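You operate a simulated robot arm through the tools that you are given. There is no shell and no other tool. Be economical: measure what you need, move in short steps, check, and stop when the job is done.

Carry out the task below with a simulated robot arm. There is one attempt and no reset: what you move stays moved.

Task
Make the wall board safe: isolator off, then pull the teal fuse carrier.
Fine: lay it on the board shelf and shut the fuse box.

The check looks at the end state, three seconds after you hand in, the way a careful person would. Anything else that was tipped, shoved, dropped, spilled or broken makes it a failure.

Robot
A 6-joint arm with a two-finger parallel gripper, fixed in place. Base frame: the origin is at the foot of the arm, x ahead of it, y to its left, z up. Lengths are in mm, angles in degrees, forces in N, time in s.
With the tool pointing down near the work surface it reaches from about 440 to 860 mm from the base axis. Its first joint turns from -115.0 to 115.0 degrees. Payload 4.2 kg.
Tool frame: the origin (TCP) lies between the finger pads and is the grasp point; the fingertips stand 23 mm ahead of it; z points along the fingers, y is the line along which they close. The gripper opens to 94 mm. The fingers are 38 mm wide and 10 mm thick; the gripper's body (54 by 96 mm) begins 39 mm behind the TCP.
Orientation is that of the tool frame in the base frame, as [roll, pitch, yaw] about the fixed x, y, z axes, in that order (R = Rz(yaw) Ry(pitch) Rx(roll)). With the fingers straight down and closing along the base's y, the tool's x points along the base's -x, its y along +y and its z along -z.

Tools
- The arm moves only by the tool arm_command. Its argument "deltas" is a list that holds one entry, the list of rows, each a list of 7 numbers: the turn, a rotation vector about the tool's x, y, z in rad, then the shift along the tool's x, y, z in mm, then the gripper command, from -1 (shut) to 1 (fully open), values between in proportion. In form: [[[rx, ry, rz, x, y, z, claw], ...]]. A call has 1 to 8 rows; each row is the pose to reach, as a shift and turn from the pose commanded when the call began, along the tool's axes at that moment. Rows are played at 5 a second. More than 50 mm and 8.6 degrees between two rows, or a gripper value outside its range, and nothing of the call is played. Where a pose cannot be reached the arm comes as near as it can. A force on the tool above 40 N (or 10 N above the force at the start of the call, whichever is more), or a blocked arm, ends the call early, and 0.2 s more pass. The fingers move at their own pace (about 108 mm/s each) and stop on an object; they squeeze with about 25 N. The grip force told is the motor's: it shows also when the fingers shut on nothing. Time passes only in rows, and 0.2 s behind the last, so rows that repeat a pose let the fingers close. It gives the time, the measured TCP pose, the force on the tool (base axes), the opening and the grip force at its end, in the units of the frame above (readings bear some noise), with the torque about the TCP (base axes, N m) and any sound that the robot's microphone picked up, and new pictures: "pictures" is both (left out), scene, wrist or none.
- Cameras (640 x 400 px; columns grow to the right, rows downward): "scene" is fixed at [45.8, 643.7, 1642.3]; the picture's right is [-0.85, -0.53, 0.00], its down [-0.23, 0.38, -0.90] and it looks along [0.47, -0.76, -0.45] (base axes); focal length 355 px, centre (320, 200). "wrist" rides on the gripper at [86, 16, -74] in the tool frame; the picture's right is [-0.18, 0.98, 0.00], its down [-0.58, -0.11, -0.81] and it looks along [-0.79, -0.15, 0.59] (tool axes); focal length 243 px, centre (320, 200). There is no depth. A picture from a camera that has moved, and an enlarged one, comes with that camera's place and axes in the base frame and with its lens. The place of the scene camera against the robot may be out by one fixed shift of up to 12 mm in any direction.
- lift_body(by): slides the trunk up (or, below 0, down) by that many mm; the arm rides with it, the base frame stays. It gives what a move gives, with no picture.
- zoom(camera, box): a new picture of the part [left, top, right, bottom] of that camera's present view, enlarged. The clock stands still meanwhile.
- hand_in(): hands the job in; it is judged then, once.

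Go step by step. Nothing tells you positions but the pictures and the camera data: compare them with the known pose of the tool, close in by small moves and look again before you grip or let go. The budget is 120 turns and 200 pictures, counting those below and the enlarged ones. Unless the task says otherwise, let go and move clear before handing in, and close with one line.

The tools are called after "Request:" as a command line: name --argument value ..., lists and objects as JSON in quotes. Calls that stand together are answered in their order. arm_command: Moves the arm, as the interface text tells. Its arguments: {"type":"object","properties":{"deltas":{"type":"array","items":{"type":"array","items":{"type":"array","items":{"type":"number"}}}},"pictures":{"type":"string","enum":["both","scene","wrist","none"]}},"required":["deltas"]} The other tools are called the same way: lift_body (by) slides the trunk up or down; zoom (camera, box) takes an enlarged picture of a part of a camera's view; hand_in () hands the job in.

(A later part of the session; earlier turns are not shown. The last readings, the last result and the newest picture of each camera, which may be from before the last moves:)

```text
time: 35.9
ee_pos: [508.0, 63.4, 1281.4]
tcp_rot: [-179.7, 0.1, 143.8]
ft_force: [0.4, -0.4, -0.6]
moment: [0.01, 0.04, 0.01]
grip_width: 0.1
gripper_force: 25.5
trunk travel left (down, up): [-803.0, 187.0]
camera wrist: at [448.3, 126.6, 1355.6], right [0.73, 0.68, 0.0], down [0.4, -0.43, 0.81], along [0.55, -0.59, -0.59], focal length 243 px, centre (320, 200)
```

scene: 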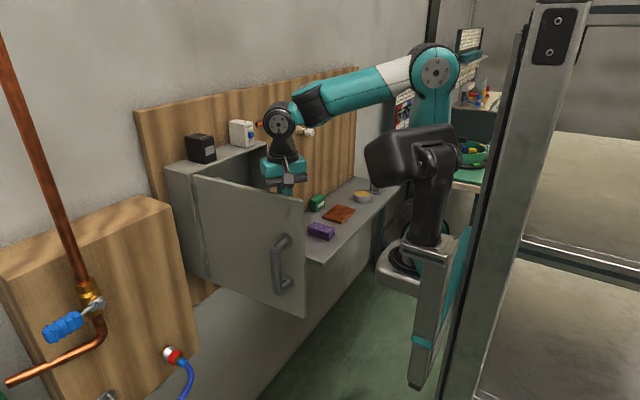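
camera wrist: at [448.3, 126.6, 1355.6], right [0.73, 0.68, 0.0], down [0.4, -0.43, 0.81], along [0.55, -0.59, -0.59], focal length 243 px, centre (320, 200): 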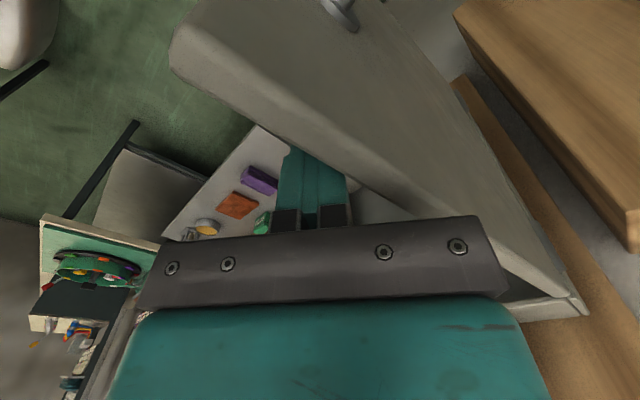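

About 85° open. A bit more to leave room for the arm, about 108°.

Request:
arm_command --deltas '[[[0, 0, 0, 15, 17, 0, -1], [0, 0, 0, 29, 34, 0, -1], [0, 0, 0, 43.7, 51, 0, -1], [0, 0, 0, 51, 66, 0, -1], [0, 0, 0, 58, 81, 0, -1], [0, 0, 0, 65, 97, 0, -1]]]'

```text
time: 37.3
ee_pos: [512.0, 180.5, 1281.1]
tcp_rot: [-179.7, 0.3, 143.9]
ft_force: [0.6, 0.6, -0.2]
moment: [0.04, 0.0, 0.0]
grip_width: 0.1
gripper_force: 25.0
trunk travel left (down, up): [-803.0, 187.0]
camera wrist: at [451.5, 244.8, 1354.2], right [0.73, 0.68, 0.0], down [0.4, -0.43, 0.81], along [0.55, -0.59, -0.59], focal length 243 px, centre (320, 200)
```

scene: 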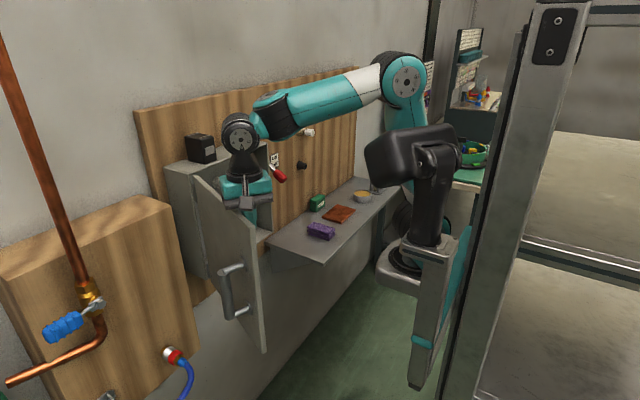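
wrist: 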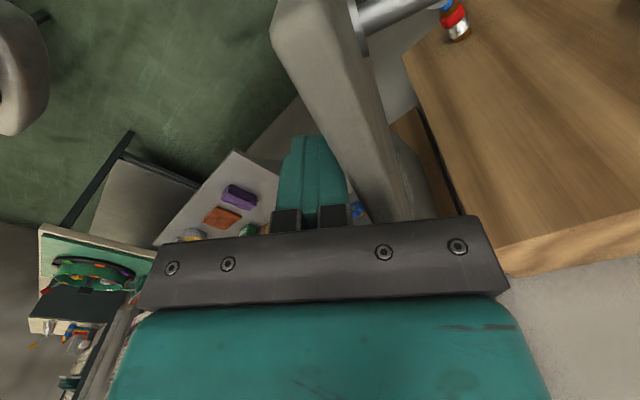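

The door stands open about 108°. Now I'll bring the tool back in front of the open box, square to the board, to look at the carrier.

Request:
arm_command --deltas '[[[0, 0, 0, -10, -20, -20, -1], [0, 0, -0.126, -45, -40, -40, -1], [0, 0, -0.252, -85, -60, -40, -1], [0, 0, -0.378, -125, -80, -40, -1], [0, 0, -0.504, -165, -103, -40, -1], [0, 0, -0.63, -201, -125, -40, -1]]]'

```text
time: 38.7
ee_pos: [599.4, -39.4, 1322.1]
tcp_rot: [-179.6, 0.0, -180.0]
ft_force: [-0.2, 0.6, -0.2]
moment: [-0.01, 0.01, 0.02]
grip_width: 0.0
gripper_force: 25.1
trunk travel left (down, up): [-803.0, 187.0]
camera wrist: at [513.1, -22.8, 1394.8], right [0.18, 0.98, -0.01], down [0.58, -0.1, 0.81], along [0.79, -0.15, -0.59], focal length 243 px, centre (320, 200)
```

scene: 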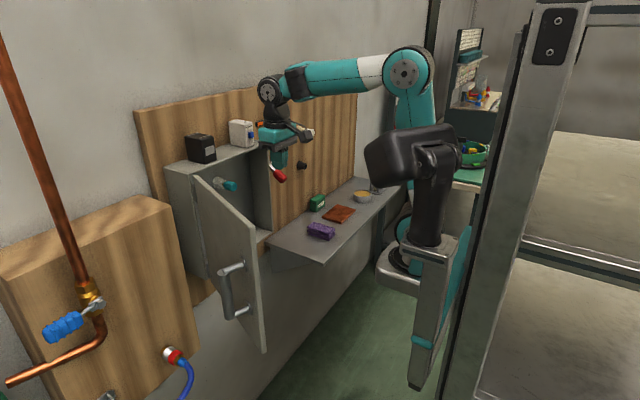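
wrist: 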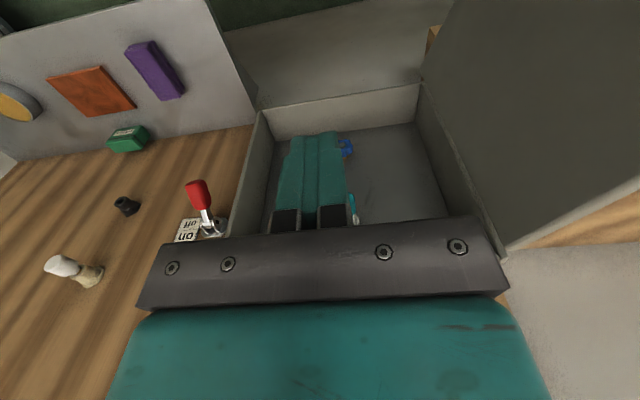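

Request:
zoom --camera "scene" --box '[180, 140, 290, 240]'

Request:
arm_command --deltas '[[[0, -0.12, 0, 0, 0, 0, 1], [0, -0.24, 0, 0, 0, 0, 1], [0, -0.36, 0, 0, 0, 0, 1], [0, -0.48, 0, 0, 0, 0, 1], [0, -0.6, 0, 0, 0, 0, 1]]]' --pictures "wrist"

```text
4.00 times, centred on (235, 190) of scene
camera zoom: at [45.8, 643.7, 1642.3], right [-0.85, -0.53, 0.0], down [-0.23, 0.38, -0.9], along [0.47, -0.76, -0.45], focal length 1420 px, centre (660, 240)
```

zoom: 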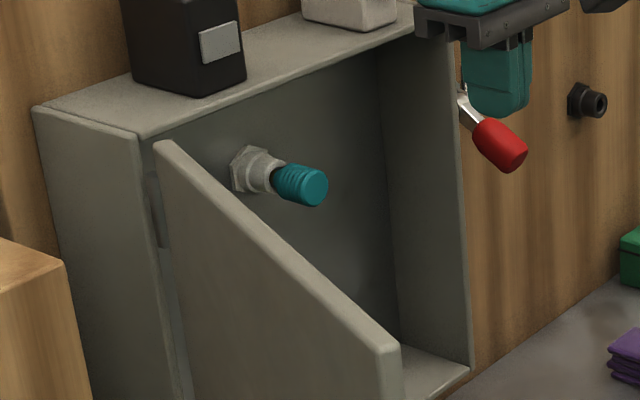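

```text
time: 39.9
ee_pos: [598.9, -39.2, 1321.4]
tcp_rot: [-179.6, 34.5, -179.9]
ft_force: [0.4, -0.6, 0.9]
moment: [-0.02, 0.01, 0.02]
grip_width: 93.9
gripper_force: 0.0
trunk travel left (down, up): [-803.0, 187.0]
camera wrist: at [485.7, -22.7, 1333.0], right [0.15, 0.98, 0.1], down [0.02, -0.1, 0.99], along [0.99, -0.15, -0.04], focal length 243 px, centre (320, 200)
```

wrist: 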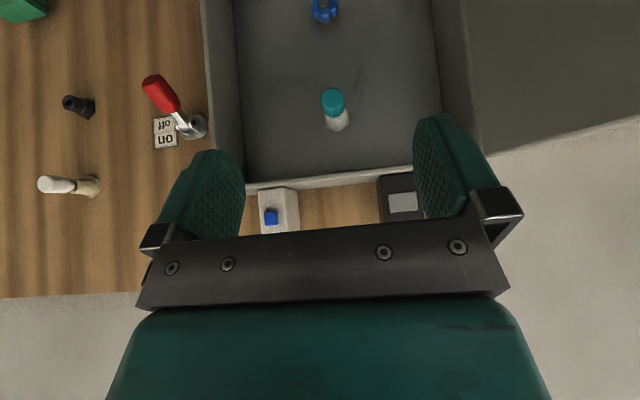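

The carrier is a ribbed teal cap about 28 mm across, its front at about (773, −39, 1202), pointing straight out of its socket. I'll turn the tool forward, raise it, and lower the trunk to that height.

Request:
arm_command --deltas '[[[0, -0.121, 0, -10, 0, -6, 1], [0, -0.242, 0, -20, 0, -11, 1], [0, -0.363, 0, -30, 0, -16, 1], [0, -0.484, 0, -40, 0, -22, 1], [0, -0.605, 0, -50, 0, -27, 1], [0, -0.726, 0, -60, 0, -33, 1], [0, -0.847, 0, -70, 0, -38, 0.3], [0, -0.967, 0, -78, 0, -43, 0.3]]]' --pictures "none"

Request:
lift_body --by -200

Request:
arm_command --deltas '[[[0, 0, 0, 0, 0, 0, 0.3]]]'

```text
time: 41.7
ee_pos: [637.2, -38.5, 1400.5]
tcp_rot: [-93.4, 89.7, -93.4]
ft_force: [0.4, -1.3, -0.2]
moment: [0.02, 0.02, 0.03]
grip_width: 61.2
gripper_force: 0.2
trunk travel left (down, up): [-803.0, 187.0]
```

```text
time: 43.9
ee_pos: [636.4, -39.1, 1200.7]
tcp_rot: [-113.2, 89.7, -113.2]
ft_force: [0.7, -0.3, -0.9]
moment: [-0.02, 0.0, -0.02]
grip_width: 61.1
gripper_force: 0.1
trunk travel left (down, up): [-603.0, 387.0]
```

```text
time: 44.3
ee_pos: [637.4, -38.3, 1200.5]
tcp_rot: [-113.2, 89.6, -113.4]
ft_force: [0.5, 0.1, -0.1]
moment: [0.0, -0.01, 0.0]
grip_width: 61.1
gripper_force: 0.0
trunk travel left (down, up): [-603.0, 387.0]
camera wrist: at [563.0, -22.7, 1113.8], right [0.0, 0.98, 0.18], down [-0.81, -0.1, 0.58], along [0.59, -0.14, 0.79], focal length 243 px, centre (320, 200)
```

scene: 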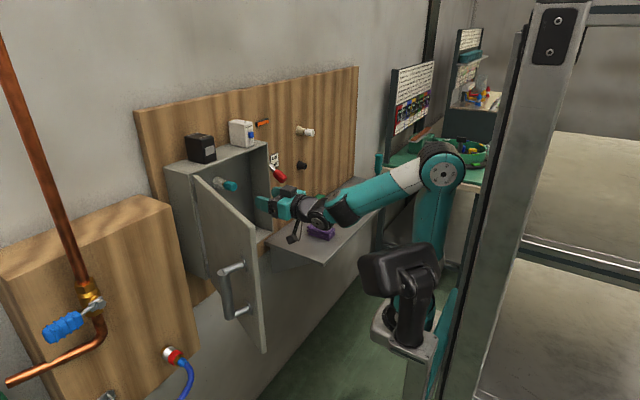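
wrist: 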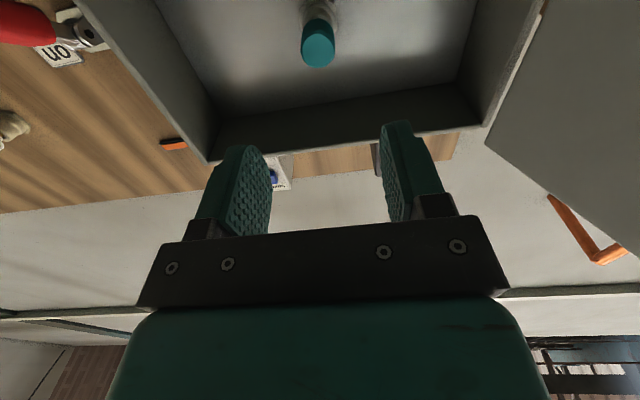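

The carrier agrees with about y −39, z ≈1197. I'll advance to just short of it and check.

Request:
arm_command --deltas '[[[0, 0, 0, 0, 0, 30, 0.3], [0, 0, 0, 0, 0, 60, 0.3], [0, 0, 0, 0, 0, 85, 0.3], [0, 0, 0, 0, 0, 105, 0.3]]]'

Request:
zoom --camera "scene" --box '[180, 140, 300, 230]'

```text
time: 45.3
ee_pos: [741.6, -38.4, 1201.0]
tcp_rot: [-109.9, 89.6, -110.0]
ft_force: [-0.4, 0.4, 0.5]
moment: [-0.03, 0.0, 0.01]
grip_width: 61.1
gripper_force: 0.1
trunk travel left (down, up): [-603.0, 387.0]
camera wrist: at [668.0, -22.6, 1113.5], right [0.0, 0.98, 0.18], down [-0.81, -0.1, 0.58], along [0.59, -0.14, 0.79], focal length 243 px, centre (320, 200)
```

scene: 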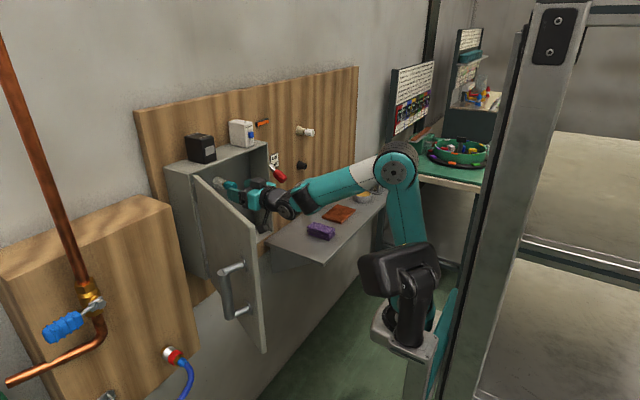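
wrist: 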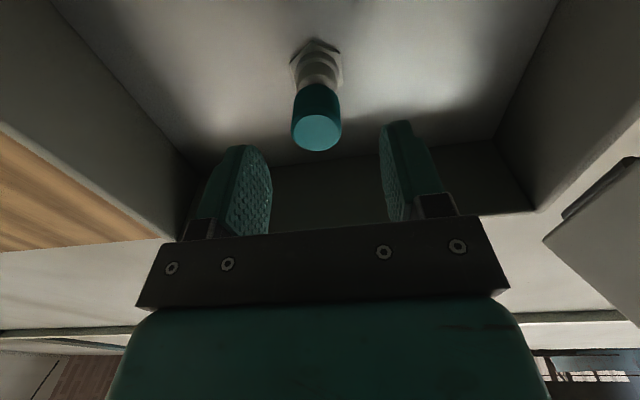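

```text
4.44 times, centred on (240, 185) of scene
camera zoom: at [45.8, 643.7, 1642.3], right [-0.85, -0.53, 0.0], down [-0.23, 0.38, -0.9], along [0.47, -0.76, -0.45], focal length 1577 px, centre (676, 267)
```

zoom: 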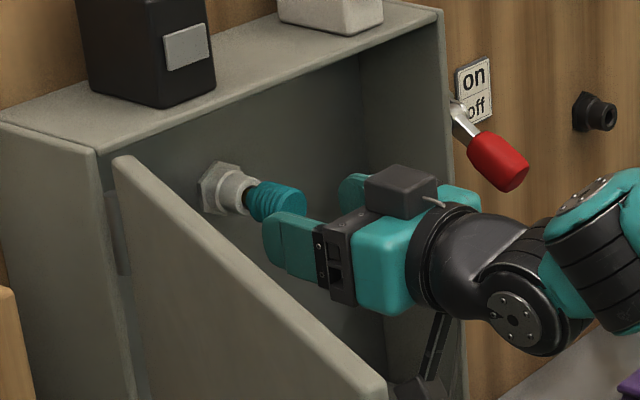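

The cap spans about x 774–803 with its axis at z≈1196. I'll advance so the fingertips end just at the cap's rear, then close.

Request:
arm_command --deltas '[[[0, 0, 0, 4, -0.5, 18, 0.3], [0, 0, 0, 4, -0.5, 37, 0.3], [0, 0, 0, 4, -0.5, 37, 0.3]]]' --pictures "both"

Request:
zoom --camera "scene" --box '[200, 150, 280, 220]'

```text
time: 46.1
ee_pos: [779.8, -39.6, 1195.4]
tcp_rot: [-110.8, 89.6, -110.8]
ft_force: [0.4, -0.7, 0.2]
moment: [0.04, -0.03, 0.0]
grip_width: 61.1
gripper_force: 0.0
trunk travel left (down, up): [-603.0, 387.0]
camera wrist: at [705.2, -24.6, 1109.0], right [0.0, 0.98, 0.18], down [-0.81, -0.1, 0.58], along [0.59, -0.14, 0.79], focal length 243 px, centre (320, 200)
```

scene: 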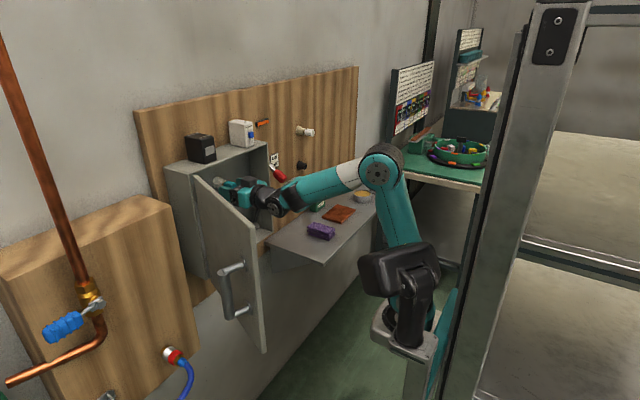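
wrist: 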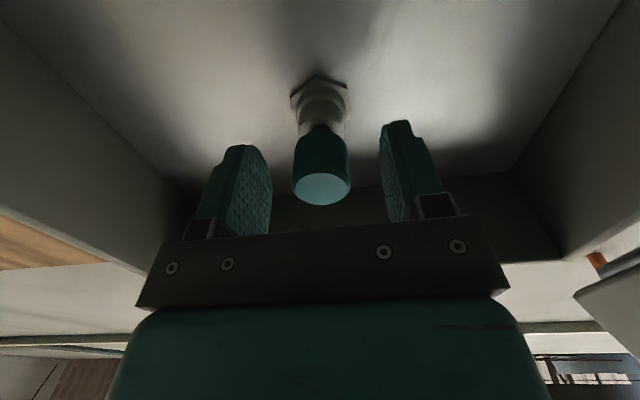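

```text
5.71 times, centred on (240, 185) of scene
camera zoom: at [45.8, 643.7, 1642.3], right [-0.85, -0.53, 0.0], down [-0.23, 0.38, -0.9], along [0.47, -0.76, -0.45], focal length 2028 px, centre (777, 286)
```

zoom: 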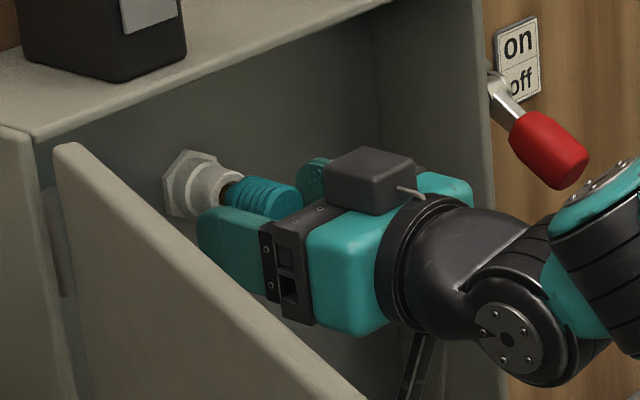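

The cap sits well between the fingers. I'll close on it gently.

Request:
arm_command --deltas '[[[0, 0, 0, 0, 1, 0, 0], [0, 0, 0, 0, 1, 0, -0.2], [0, 0, 0, 0, 1, 0, -0.4], [0, 0, 0, 0, 1, 0, -1], [0, 0, 0, 0, 1, 0, -1]]]' --pictures "wrist"

```text
time: 47.3
ee_pos: [779.9, -40.4, 1195.9]
tcp_rot: [-111.9, 89.6, -112.2]
ft_force: [0.1, -9.7, 0.5]
moment: [0.04, 0.08, -0.08]
grip_width: 26.2
gripper_force: 24.9
trunk travel left (down, up): [-603.0, 387.0]
camera wrist: at [705.3, -24.6, 1109.5], right [0.0, 0.98, 0.18], down [-0.81, -0.1, 0.58], along [0.59, -0.15, 0.79], focal length 243 px, centre (320, 200)
```

wrist: 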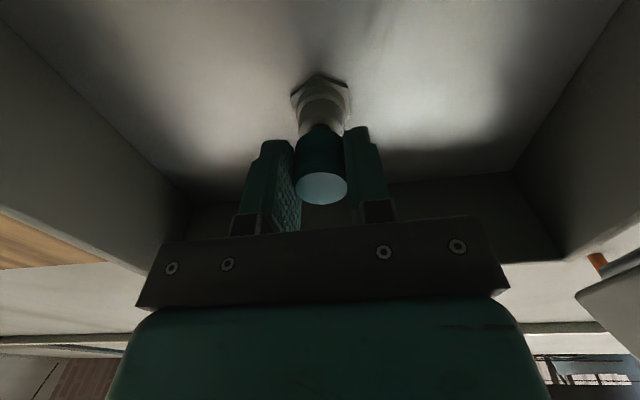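

Gripped at 26 mm. Now I'll pull straight out, slowly.

Request:
arm_command --deltas '[[[0, 0, 0, 0, -1, -3, -1], [0, 0, 0, 0, -1, -7, -1], [0, 0, 0, 0, -1, -12, -1], [0, 0, 0, 0, -1, -18, -1], [0, 0, 0, 0, -1, -26, -1], [0, 0, 0, 0, -1, -36, -1]]]'

```text
time: 48.7
ee_pos: [744.2, -37.1, 1196.1]
tcp_rot: [-112.7, 89.7, -112.9]
ft_force: [0.1, -0.4, -0.2]
moment: [0.02, 0.0, 0.0]
grip_width: 26.3
gripper_force: 25.0
trunk travel left (down, up): [-603.0, 387.0]
camera wrist: at [669.0, -23.3, 1110.4], right [0.0, 0.98, 0.18], down [-0.81, -0.1, 0.58], along [0.59, -0.14, 0.79], focal length 243 px, centre (320, 200)
```

scene: 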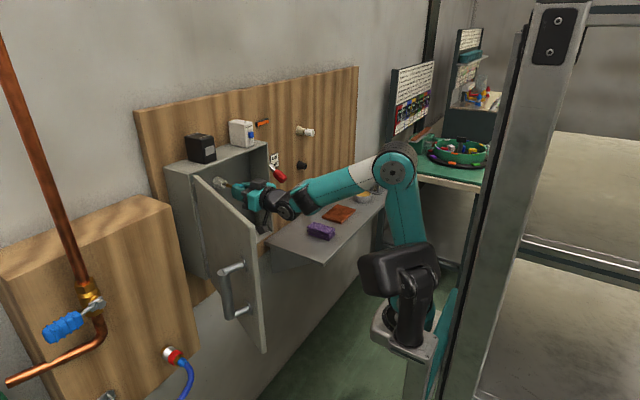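
wrist: 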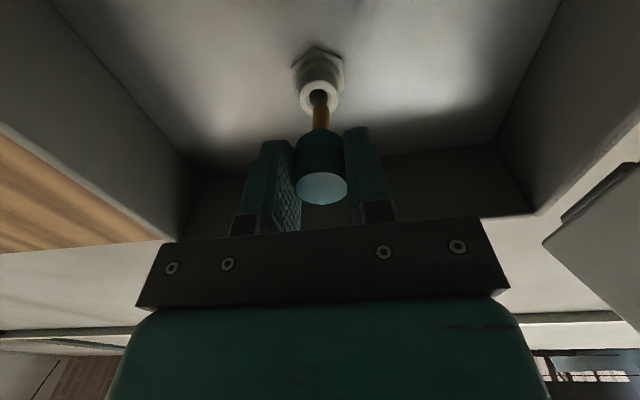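

The carrier is sliding out on its brass stem. I'll keep pulling until it's clear of the box.

Request:
arm_command --deltas '[[[0, 0, 0, 0, 0, -12, -1], [0, 0, 0, 0, 0, -25, -1], [0, 0, 0, 0, 0, -45, -1], [0, 0, 0, 0, 0, -70, -1], [0, 0, 0, 0, 0, -95, -1], [0, 0, 0, 0, 0, -120, -1]]]'

Request:
zoom --camera "wrist" --box '[220, 20, 440, 230]'

Request:
zoom --camera "scene" --box '[180, 140, 420, 290]'

```text
time: 50.1
ee_pos: [620.1, -39.1, 1196.2]
tcp_rot: [-113.1, 89.6, -113.2]
ft_force: [0.6, 0.2, -0.2]
moment: [0.01, -0.02, -0.01]
grip_width: 26.1
gripper_force: 25.6
trunk travel left (down, up): [-603.0, 387.0]
camera wrist: at [546.3, -23.2, 1109.3], right [0.0, 0.98, 0.18], down [-0.81, -0.1, 0.58], along [0.59, -0.14, 0.79], focal length 243 px, centre (320, 200)
```

scene: 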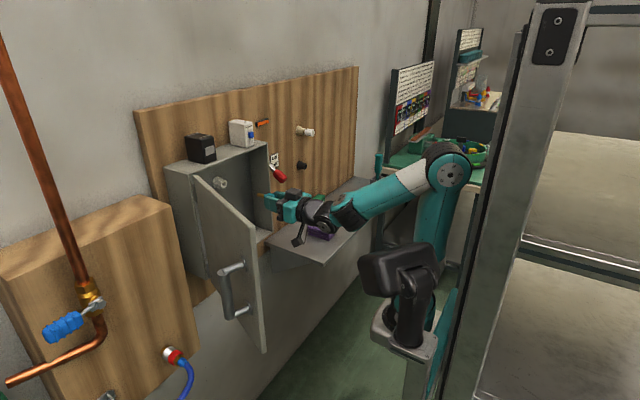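
wrist: 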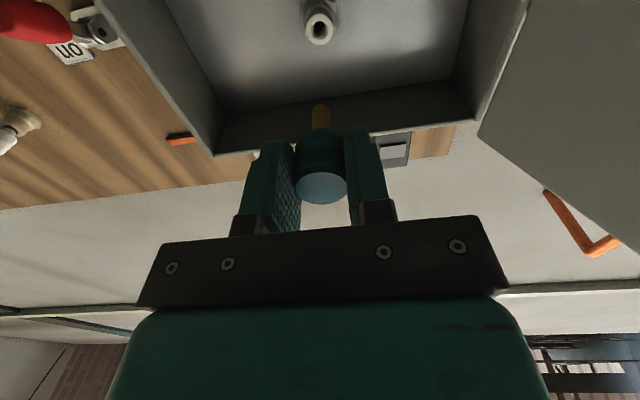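

```text
1.90 times, centred on (330, 125) of wrist
camera zoom: at [546.3, -23.2, 1109.3], right [0.0, 0.98, 0.18], down [-0.81, -0.1, 0.58], along [0.59, -0.14, 0.79], focal length 462 px, centre (301, 343)
```

zoom: 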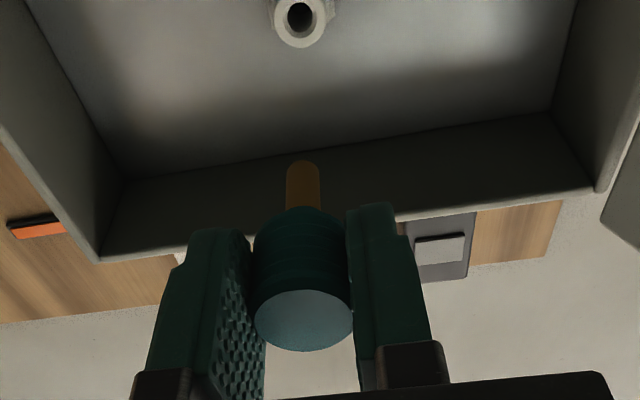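

```text
2.67 times, centred on (300, 215) of scene
camera zoom: at [45.8, 643.7, 1642.3], right [-0.85, -0.53, 0.0], down [-0.23, 0.38, -0.9], along [0.47, -0.76, -0.45], focal length 946 px, centre (373, 160)
```

zoom: 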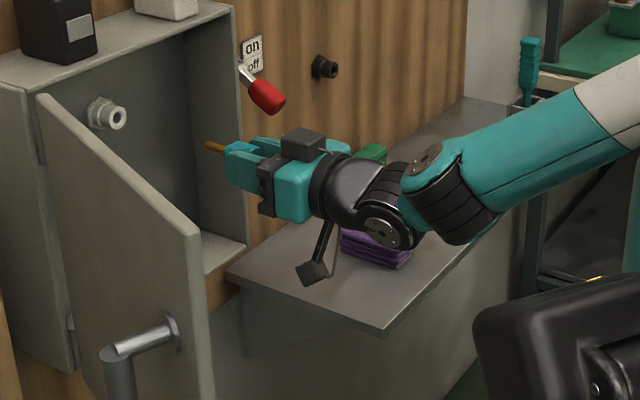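

The carrier is out whole, with its brass stem. The shelf top is around z≈857, with a free spot near (720, −300) between its left end and the purple cloth. I'll move across and then tilt the tool 45° down.

Request:
arm_command --deltas '[[[0, 0, 0, 0, -40, 5, -1], [0, 0, 0, 0, -80, 10, -1], [0, 0, 0, 0, -120, 15, -1], [0, 0, 0, 0, -160, 20, -1], [0, 0, 0, 0, -200, 25, -1], [0, 0, 0, 0, -235, 30, -1], [0, 0, 0, 0, -262, 30, -1]]]' --pictures "none"

Request:
arm_command --deltas '[[[0, 0.13, 0, 0, 0, 0, -1], [0, 0.26, 0, 0, 0, 0, -1], [0, 0.39, 0, 0, 0, 0, -1], [0, 0.52, 0, 0, 0, 0, -1], [0, 0.65, 0, 0, 0, 0, -1], [0, 0.785, 0, 0, 0, 0, -1]]]'

```text
time: 51.7
ee_pos: [652.7, -299.8, 1198.0]
tcp_rot: [-115.1, 89.6, -115.4]
ft_force: [0.4, 0.7, 0.1]
moment: [-0.02, 0.01, -0.02]
grip_width: 26.1
gripper_force: 25.3
trunk travel left (down, up): [-603.0, 387.0]
```

```text
time: 53.1
ee_pos: [652.1, -301.0, 1197.4]
tcp_rot: [-179.5, 44.7, -179.7]
ft_force: [-0.1, -0.3, -0.4]
moment: [0.03, 0.02, 0.0]
grip_width: 25.9
gripper_force: 25.2
trunk travel left (down, up): [-603.0, 387.0]
camera wrist: at [539.1, -285.6, 1189.6], right [0.13, 0.98, 0.12], down [-0.15, -0.1, 0.98], along [0.98, -0.15, 0.14], focal length 243 px, centre (320, 200)
```

scene: 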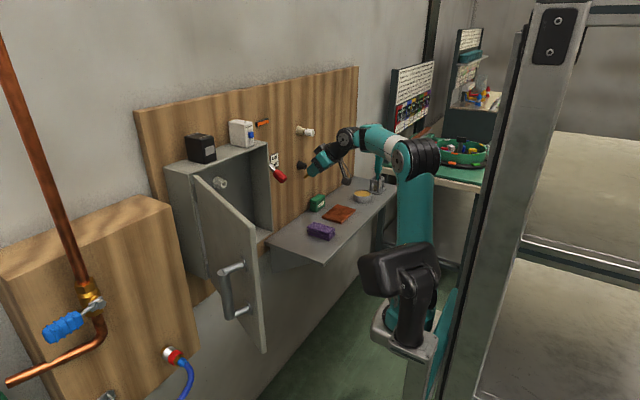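
wrist: 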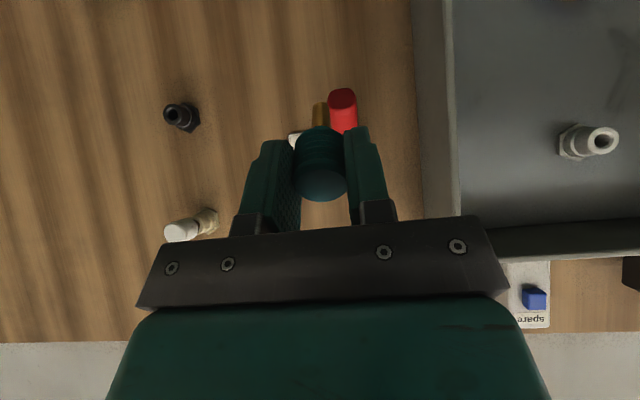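

Now lower the trunk so the carrier comes down toward the shelf, stopping about 70 mm above contact.

Request:
lift_body --by -220

Request:
arm_command --deltas '[[[0, 0, 0, -17, 0, 17, -1], [0, 0, 0, -32, 0, 32, -1]]]'

Request:
zoom --camera "scene" --box '[250, 150, 410, 270]'

```text
time: 55.4
ee_pos: [653.6, -302.0, 977.8]
tcp_rot: [-179.5, 44.9, -179.7]
ft_force: [0.8, 0.7, -0.2]
moment: [-0.01, 0.04, -0.02]
grip_width: 26.1
gripper_force: 25.1
trunk travel left (down, up): [-383.0, 607.0]
```

```text
time: 56.0
ee_pos: [698.0, -301.1, 979.7]
tcp_rot: [-179.5, 44.9, -179.8]
ft_force: [-0.3, -0.5, 0.5]
moment: [0.0, -0.01, -0.03]
grip_width: 26.1
gripper_force: 25.0
trunk travel left (down, up): [-383.0, 607.0]
camera wrist: at [584.5, -284.8, 970.7], right [0.13, 0.98, 0.12], down [-0.16, -0.1, 0.98], along [0.98, -0.15, 0.14], focal length 243 px, centre (320, 200)
```

scene: 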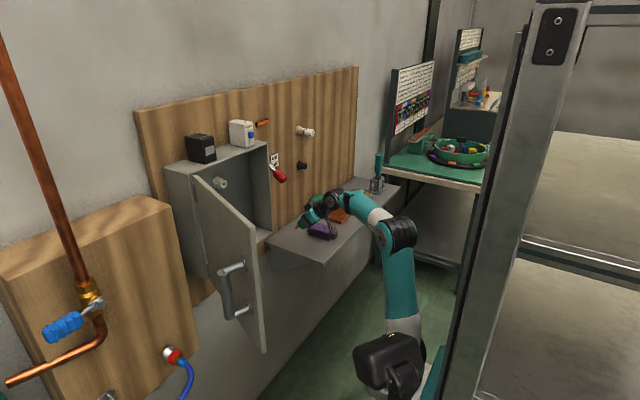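
wrist: 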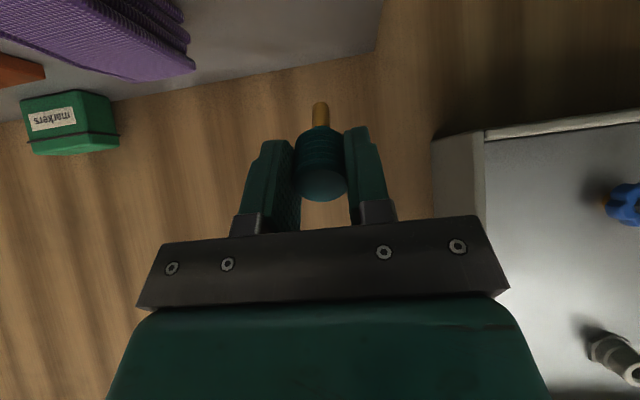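

```text
3.33 times, centred on (330, 210) of scene
camera zoom: at [45.8, 643.7, 1642.3], right [-0.85, -0.53, 0.0], down [-0.23, 0.38, -0.9], along [0.47, -0.76, -0.45], focal length 1183 px, centre (287, 167)
```

zoom: 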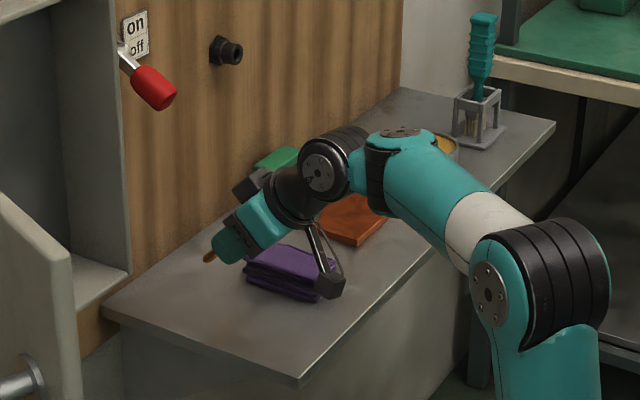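

The wrist view confirms the shelf top at z≈860, its left edge at y≈−249, and the cloth well clear. I'll descend toward contact.

Request:
arm_command --deltas '[[[0, 0, 0, 12, -4, 12, -1], [0, 0, 0, 24, -8, 24, -1], [0, 0, 0, 34, -8, 34, -1], [0, 0, 0, 42, -8, 42, -1], [0, 0, 0, 46, -8, 46, -1]]]' --pictures "none"

Request:
zoom --camera "scene" --box '[260, 180, 360, 265]'

```text
time: 57.2
ee_pos: [697.2, -308.9, 914.9]
tcp_rot: [-179.4, 45.0, -179.7]
ft_force: [0.7, 0.1, 0.2]
moment: [-0.02, -0.03, -0.01]
grip_width: 25.9
gripper_force: 24.7
trunk travel left (down, up): [-383.0, 607.0]
```

```text
4.71 times, centred on (310, 222) of scene
camera zoom: at [45.8, 643.7, 1642.3], right [-0.85, -0.53, 0.0], down [-0.23, 0.38, -0.9], along [0.47, -0.76, -0.45], focal length 1670 px, centre (367, 94)
```

zoom: 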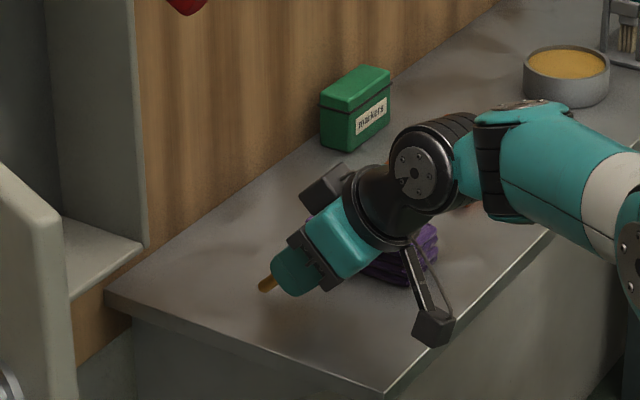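

The camera bracket would come close to the shelf, so I'll steepen the tool slightly and descend in small steps until the stem touches.

Request:
arm_command --deltas '[[[0, 0.12, 0, 0, 0, 0, -1], [0, 0.12, 0, 2, 0, 2, -1], [0, 0.12, 0, 4, 0, 4, -1], [0, 0.12, 0, 6, 0, 6, -1], [0, 0.12, 0, 8, 0, 8, -1], [0, 0.12, 0, 10, 0, 10, -1]]]'

Request:
zoom --camera "scene" --box '[260, 190, 340, 260]'

```text
time: 58.6
ee_pos: [698.4, -309.6, 899.1]
tcp_rot: [-179.5, 38.0, -179.8]
ft_force: [-3.5, 1.1, 15.0]
moment: [0.03, -0.48, 0.04]
grip_width: 26.2
gripper_force: 25.8
trunk travel left (down, up): [-383.0, 607.0]
camera wrist: at [584.1, -294.1, 904.6], right [0.15, 0.98, 0.11], down [-0.04, -0.1, 0.99], along [0.99, -0.15, 0.02], focal length 243 px, centre (320, 200)
```

scene: 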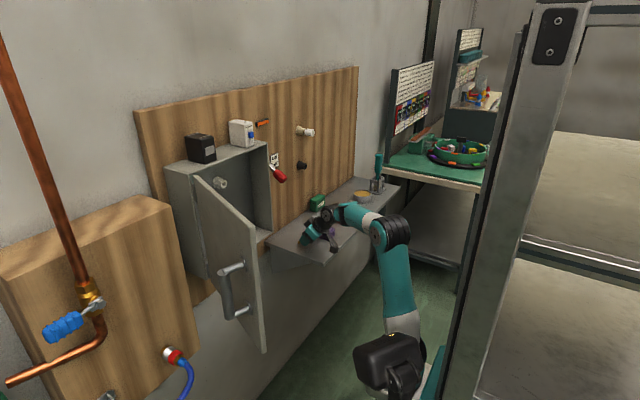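
wrist: 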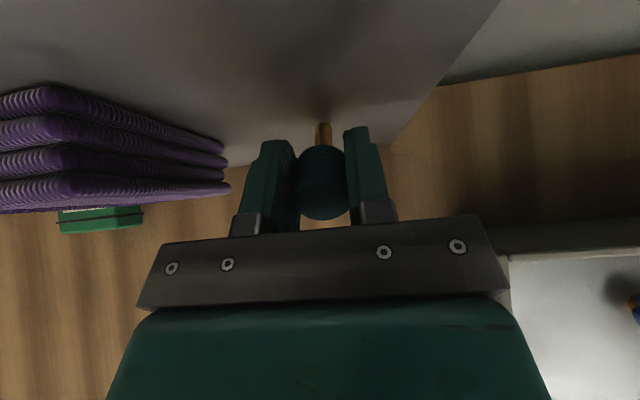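

```text
5.71 times, centred on (300, 225) of scene
camera zoom: at [45.8, 643.7, 1642.3], right [-0.85, -0.53, 0.0], down [-0.23, 0.38, -0.9], along [0.47, -0.76, -0.45], focal length 2028 px, centre (434, 57)
```

zoom: 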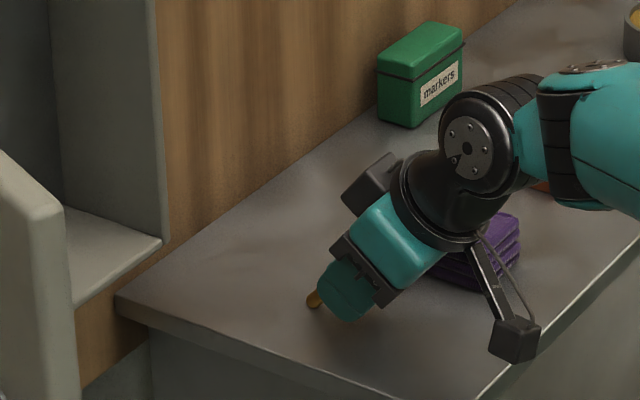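

The stem is resting on the shelf. I'll ease up a hair and open only slightly, so the carrier tips down between the fingers.

Request:
arm_command --deltas '[[[0, 0, 0, -0.6, 0, -0.8, -1], [0, 0, 0, -0.6, 0, -0.8, -0.38], [0, 0, 0, -0.6, 0, -0.8, -0.32], [0, 0, 0, -0.6, 0, -0.8, -0.28], [0, 0, 0, -0.6, 0, -0.8, -0.28]]]'

Request:
zoom --camera "scene" --box '[260, 190, 340, 260]'

Request:
zoom --camera "wrist" --box '[220, 80, 420, 240]'

```text
time: 59.8
ee_pos: [698.6, -309.2, 900.1]
tcp_rot: [-179.7, 38.0, -179.7]
ft_force: [1.0, -0.2, 0.0]
moment: [-0.06, 0.02, -0.01]
grip_width: 33.7
gripper_force: 0.0
trunk travel left (down, up): [-383.0, 607.0]
camera wrist: at [583.8, -294.0, 905.3], right [0.15, 0.98, 0.11], down [-0.04, -0.1, 0.99], along [0.99, -0.15, 0.02], focal length 243 px, centre (320, 200)
```

scene: 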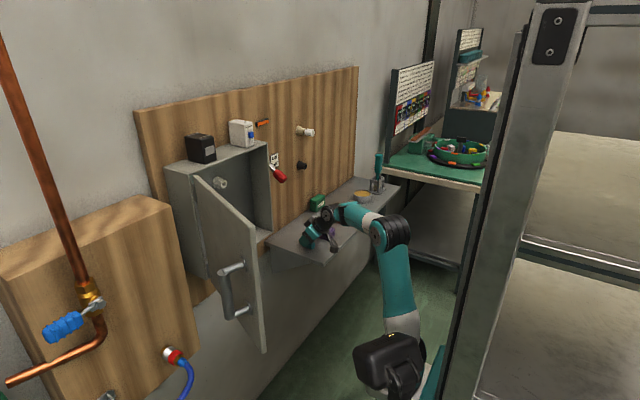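
wrist: 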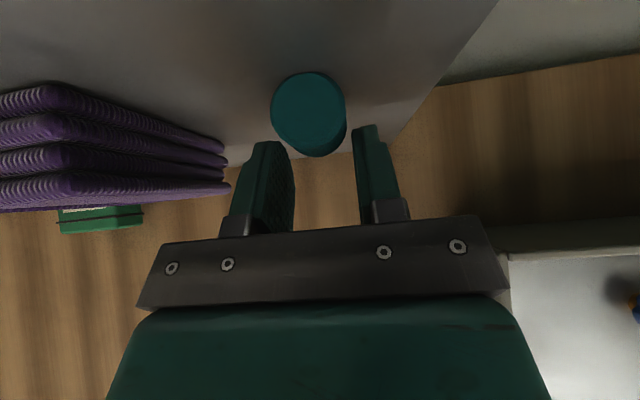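

```text
5.71 times, centred on (300, 225) of scene
camera zoom: at [45.8, 643.7, 1642.3], right [-0.85, -0.53, 0.0], down [-0.23, 0.38, -0.9], along [0.47, -0.76, -0.45], focal length 2028 px, centre (434, 57)
```

zoom: 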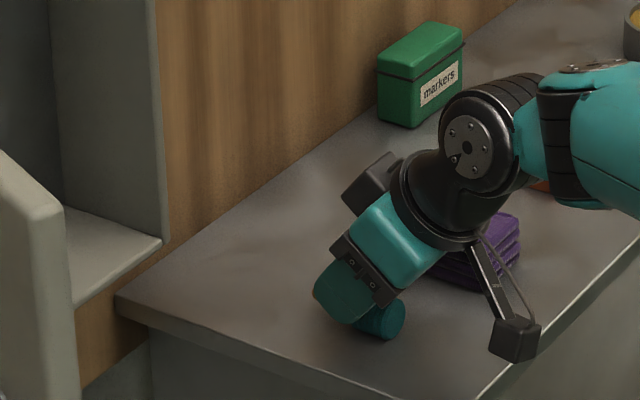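

```text
2.50 times, centred on (320, 160) of wrist
camera zoom: at [583.8, -294.0, 905.3], right [0.15, 0.98, 0.11], down [-0.04, -0.1, 0.99], along [0.99, -0.15, 0.02], focal length 606 px, centre (320, 300)
```

zoom: 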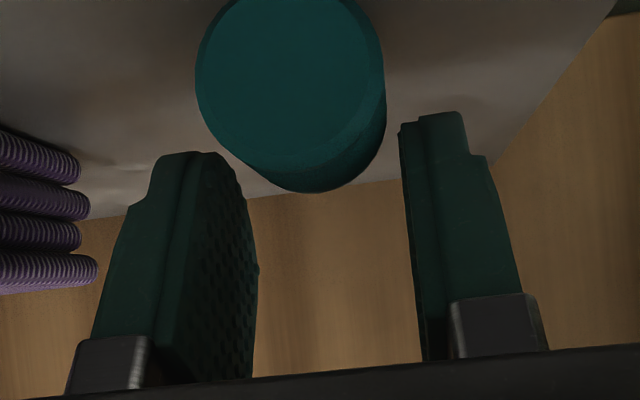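

The carrier is now lying on the shelf. I'll lift straight up and away from it.

Request:
arm_command --deltas '[[[0, 0, 0, -6, 0, -8, -0.28], [0, 0, 0, -15, 0, -20, -0.28], [0, 0, 0, -31, 0, -39, -0.28], [0, 0, 0, -49, 0, -63, -0.28], [0, 0, 0, -68, 0, -87, -0.28]]]'

Request:
zoom --camera "scene" --box '[260, 180, 360, 265]'

```text
time: 61.0
ee_pos: [697.2, -309.3, 1009.9]
tcp_rot: [-179.7, 37.9, -179.9]
ft_force: [0.3, 0.5, -0.3]
moment: [0.02, -0.01, 0.0]
grip_width: 33.8
gripper_force: 0.1
trunk travel left (down, up): [-383.0, 607.0]
camera wrist: at [584.2, -293.7, 1015.3], right [0.15, 0.98, 0.11], down [-0.04, -0.1, 0.99], along [0.99, -0.15, 0.02], focal length 243 px, centre (320, 200)
```

scene: 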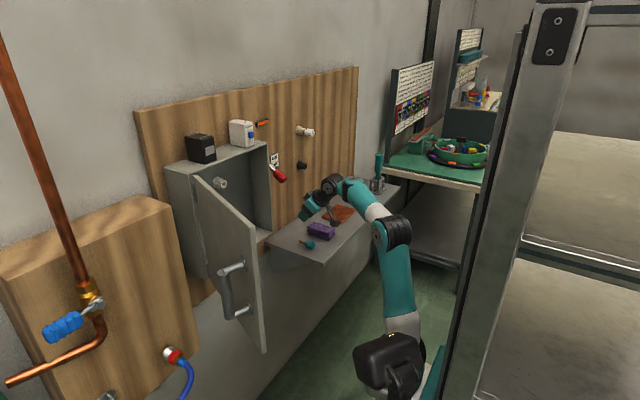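
wrist: 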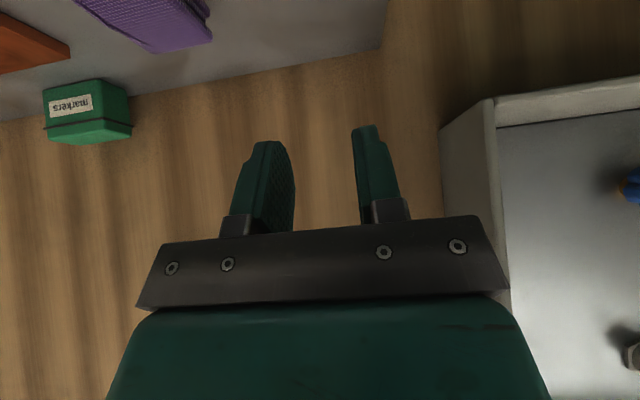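

```text
4.71 times, centred on (310, 222) of scene
camera zoom: at [45.8, 643.7, 1642.3], right [-0.85, -0.53, 0.0], down [-0.23, 0.38, -0.9], along [0.47, -0.76, -0.45], focal length 1670 px, centre (367, 94)
```

zoom: 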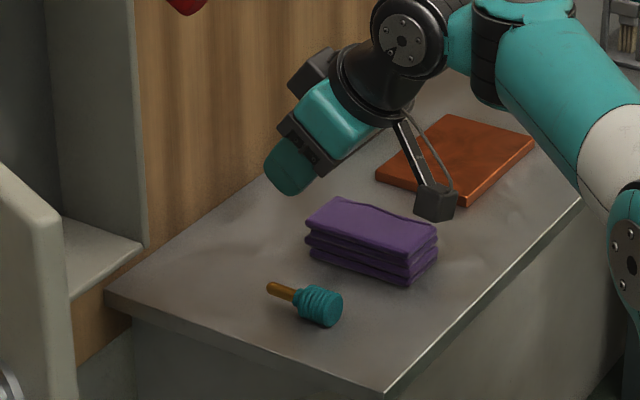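

The carrier rests securely on the shelf, nothing else moved. Next is closing the door: I'll back off, raise the trunk, and push the door's outer face from above with the fingers shut.

Request:
arm_command --deltas '[[[0, 0, 0, 30, 0, -24, -1], [0, 0, 0, 50, 15, -40, -1]]]' --pictures "none"

Request:
lift_body --by 400

```text
time: 61.6
ee_pos: [634.6, -293.1, 1010.4]
tcp_rot: [-179.6, 38.0, -179.8]
ft_force: [-0.1, 0.0, 0.2]
moment: [0.0, 0.0, 0.02]
grip_width: 0.0
gripper_force: 25.0
trunk travel left (down, up): [-383.0, 607.0]
```

```text
time: 65.4
ee_pos: [633.6, -292.8, 1411.5]
tcp_rot: [-179.5, 38.1, -179.8]
ft_force: [0.6, 0.1, -0.3]
moment: [-0.01, 0.0, -0.01]
grip_width: 0.1
gripper_force: 24.4
trunk travel left (down, up): [-783.0, 207.0]
```

Request:
arm_command --deltas '[[[0, 0.133, 0, 2, 38, 3, -1], [0, 0.266, 0, 5, 76, 6, -1], [0, 0.4, 0, 7, 114, 9, -1], [0, 0.532, 0, 10, 152, 12, -1], [0, 0.664, 0, 12, 190, 16, -1]]]' --pictures "none"

```text
time: 66.6
ee_pos: [636.7, -109.2, 1389.6]
tcp_rot: [180.0, 1.1, 179.9]
ft_force: [-1.0, -0.5, 1.1]
moment: [0.02, -0.06, 0.01]
grip_width: 0.1
gripper_force: 25.6
out of reach, approached as far as the arm can: row 5
trunk travel left (down, up): [-783.0, 207.0]
```

Tool is pointing down and above the door's height. Crossing over to the outside of the door.

Request:
arm_command --deltas '[[[0, 0, 0, 10, 44, 0, -1], [0, 0, 0, 20, 88, 0, -1], [0, 0, 0, 31, 132, 0, -1], [0, 0, 0, 41, 176, 0, -1], [0, 0, 0, 51, 220, 0, -1], [0, 0, 0, 62, 264, 0, -1], [0, 0, 0, 72, 308, 10, -1], [0, 0, 0, 82, 354, 30, -1]]]'

Request:
zoom --camera "scene" --box '[160, 100, 320, 240]'

```text
refused: row 8 steps farther than a row can; nothing moved
```

```text
2.86 times, centred on (240, 170) of scene
camera zoom: at [45.8, 643.7, 1642.3], right [-0.85, -0.53, 0.0], down [-0.23, 0.38, -0.9], along [0.47, -0.76, -0.45], focal length 1014 px, centre (549, 286)
```

zoom: 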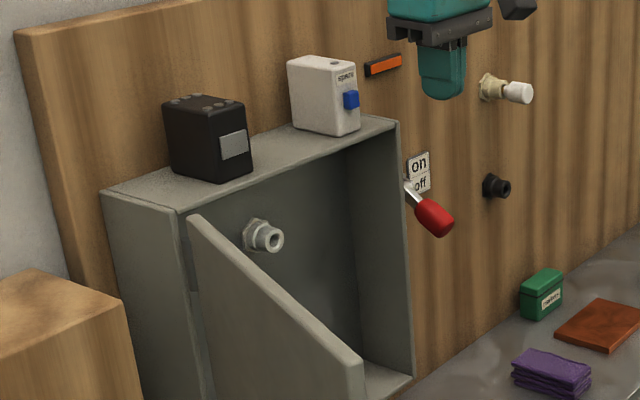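

The last step was slightly too long, so nothing moved. I'll repeat it with shorter steps.

Request:
arm_command --deltas '[[[0, 0, 0, 10, 44, 0, -1], [0, 0, 0, 20, 88, 0, -1], [0, 0, 0, 31, 132, 0, -1], [0, 0, 0, 41, 176, 0, -1], [0, 0, 0, 51, 220, 0, -1], [0, 0, 0, 62, 264, 0, -1], [0, 0, 0, 72, 308, 10, -1], [0, 0, 0, 82, 350, 20, -1]]]'

Request:
zoom --camera "scene" --box '[160, 100, 320, 240]'

```text
time: 68.4
ee_pos: [556.6, 243.0, 1368.4]
tcp_rot: [-179.7, 0.0, 179.8]
ft_force: [0.0, -0.8, 0.3]
moment: [0.06, 0.0, 0.01]
grip_width: 0.1
gripper_force: 24.9
trunk travel left (down, up): [-783.0, 207.0]
camera wrist: at [470.6, 258.3, 1443.3], right [0.19, 0.98, -0.01], down [0.58, -0.11, 0.81], along [0.79, -0.15, -0.59], focal length 243 px, centre (320, 200)
```

scene: 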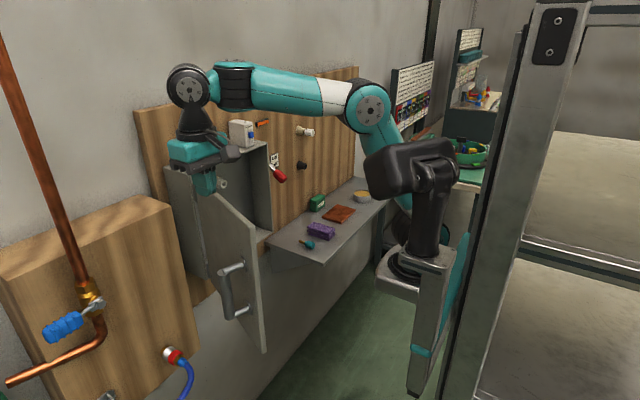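
wrist: 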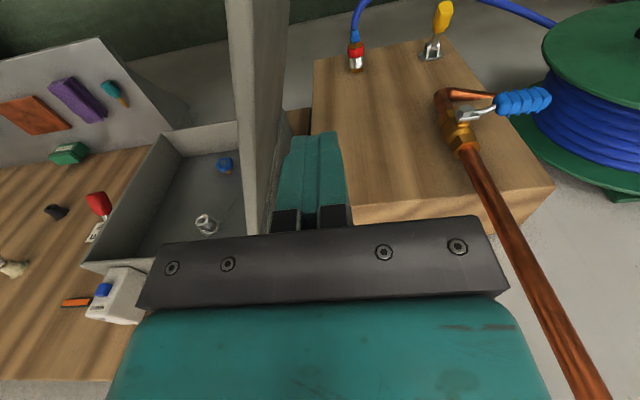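

```text
2.86 times, centred on (240, 170) of scene
camera zoom: at [45.8, 643.7, 1642.3], right [-0.85, -0.53, 0.0], down [-0.23, 0.38, -0.9], along [0.47, -0.76, -0.45], focal length 1014 px, centre (549, 286)
```

zoom: 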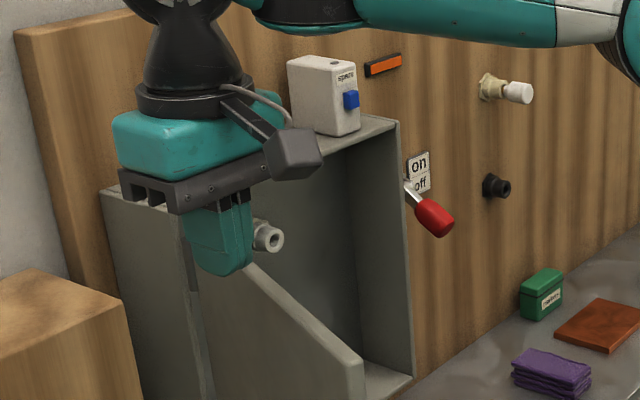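

The fingers are on the outer side of the door with ~40 mm clearance. Descending so the tips pass below the door's top edge, then a gentle sweep toward closed.

Request:
arm_command --deltas '[[[0, 0, 0, 0, 0, 30, -1], [0, 0, 0, 0, 0, 60, -1], [0, 0, 0, 0, 0, 85, -1], [0, 0, 0, 5, -20, 85, -1], [0, 0, 0, 10, -40, 85, -1], [0, 0, 0, 15, -60, 85, -1]]]'

```text
time: 69.8
ee_pos: [569.1, 220.9, 1323.0]
tcp_rot: [-179.6, -0.2, 179.9]
ft_force: [-0.6, -0.1, -0.9]
moment: [0.02, 0.04, -0.01]
grip_width: 0.2
gripper_force: 25.0
out of reach, approached as far as the arm can: row 1, 2, 3, 4, 5, 6
trunk travel left (down, up): [-783.0, 207.0]
camera wrist: at [482.0, 236.2, 1396.5], right [0.19, 0.98, -0.01], down [0.58, -0.1, 0.81], along [0.79, -0.15, -0.59], focal length 243 px, centre (320, 200)
```

scene: 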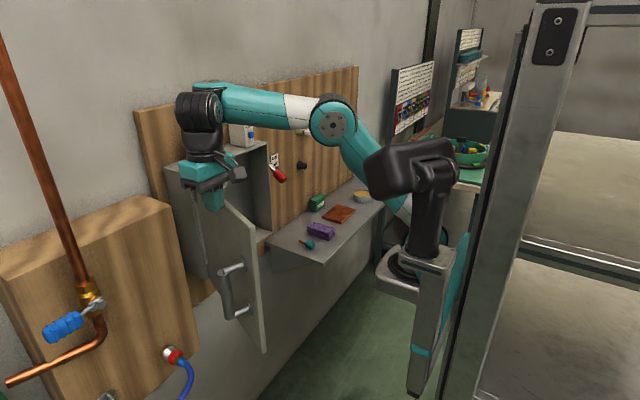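
wrist: 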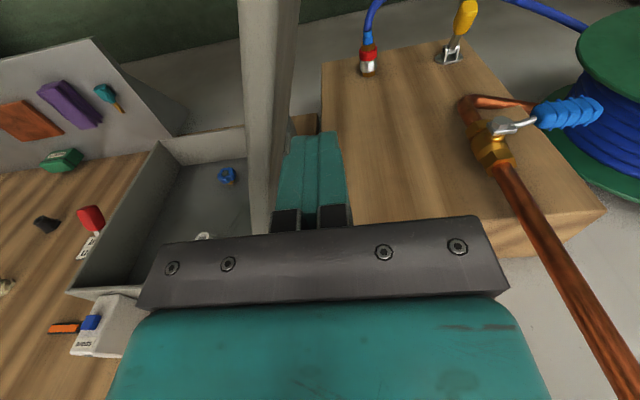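

The arm hit a reach limit going down in this stance. I'll use the trunk to lower instead, then check.

Request:
lift_body --by -44

Request:
arm_command --deltas '[[[0, 0, 0.1, 0, 0, 0, -1], [0, 0, 0.2, 0, 0, 0, -1], [0, 0, 0.3, 0, 0, 0, -1], [0, 0, 0.4, 0, 0, 0, -1], [0, 0, 0.5, 0, 0, 0, -1]]]'

```text
time: 70.7
ee_pos: [568.3, 220.6, 1278.1]
tcp_rot: [-179.6, -0.2, 179.8]
ft_force: [-0.4, -0.8, -0.1]
moment: [0.0, 0.01, 0.02]
grip_width: 0.1
gripper_force: 24.7
trunk travel left (down, up): [-739.0, 251.0]
```

```text
time: 71.9
ee_pos: [567.4, 219.6, 1278.5]
tcp_rot: [-179.5, 0.1, 151.1]
ft_force: [0.8, -0.6, -0.6]
moment: [0.03, 0.02, -0.02]
grip_width: 0.0
gripper_force: 25.4
trunk travel left (down, up): [-739.0, 251.0]
camera wrist: at [500.1, 275.4, 1352.5], right [0.64, 0.77, -0.01], down [0.46, -0.37, 0.81], along [0.62, -0.52, -0.59], focal length 243 px, centre (320, 200)
```

scene: 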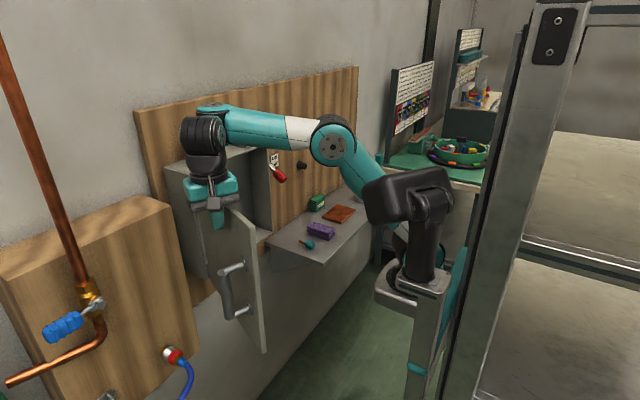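
wrist: 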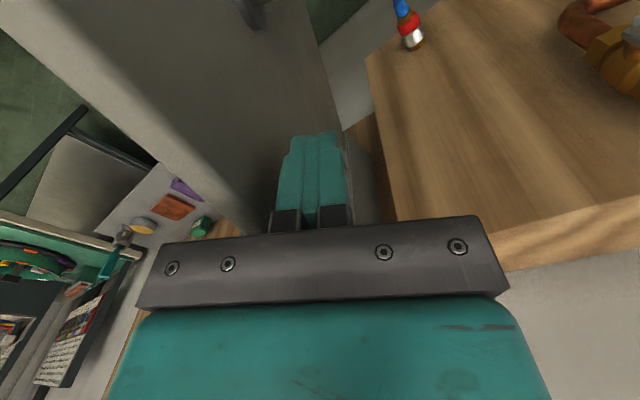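

The fingers are beside the door's outer face at the right height. Now sweeping the door toward closed along the arc.

Request:
arm_command --deltas '[[[0, 0, 0, -1, -21, 0, -1], [0, 0, 0, -2.6, -42.7, 0, -1], [0, 0, 0, -9, -68, 0, -1], [0, 0, 0, -17.7, -92.7, 0, -1], [0, 0, 0, -31, -117, 0, -1], [0, 0, 0, -46.2, -139.8, 0, -1]]]'

```text
time: 73.3
ee_pos: [542.4, 71.8, 1280.8]
tcp_rot: [-179.6, 0.0, 151.2]
ft_force: [-0.5, -0.4, -0.2]
moment: [0.0, 0.04, 0.01]
grip_width: 0.0
gripper_force: 24.5
out of reach, approached as far as the arm can: row 1, 2, 3, 4
trunk travel left (down, up): [-739.0, 251.0]
camera wrist: at [475.0, 128.4, 1353.9], right [0.63, 0.77, -0.01], down [0.46, -0.37, 0.81], along [0.62, -0.52, -0.59], focal length 243 px, centre (320, 200)
```

scene: 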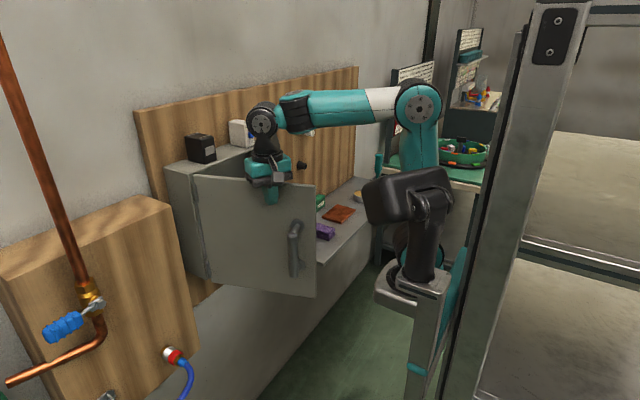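
wrist: 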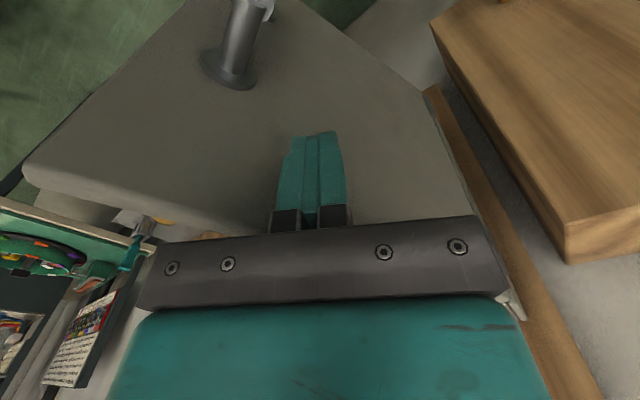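

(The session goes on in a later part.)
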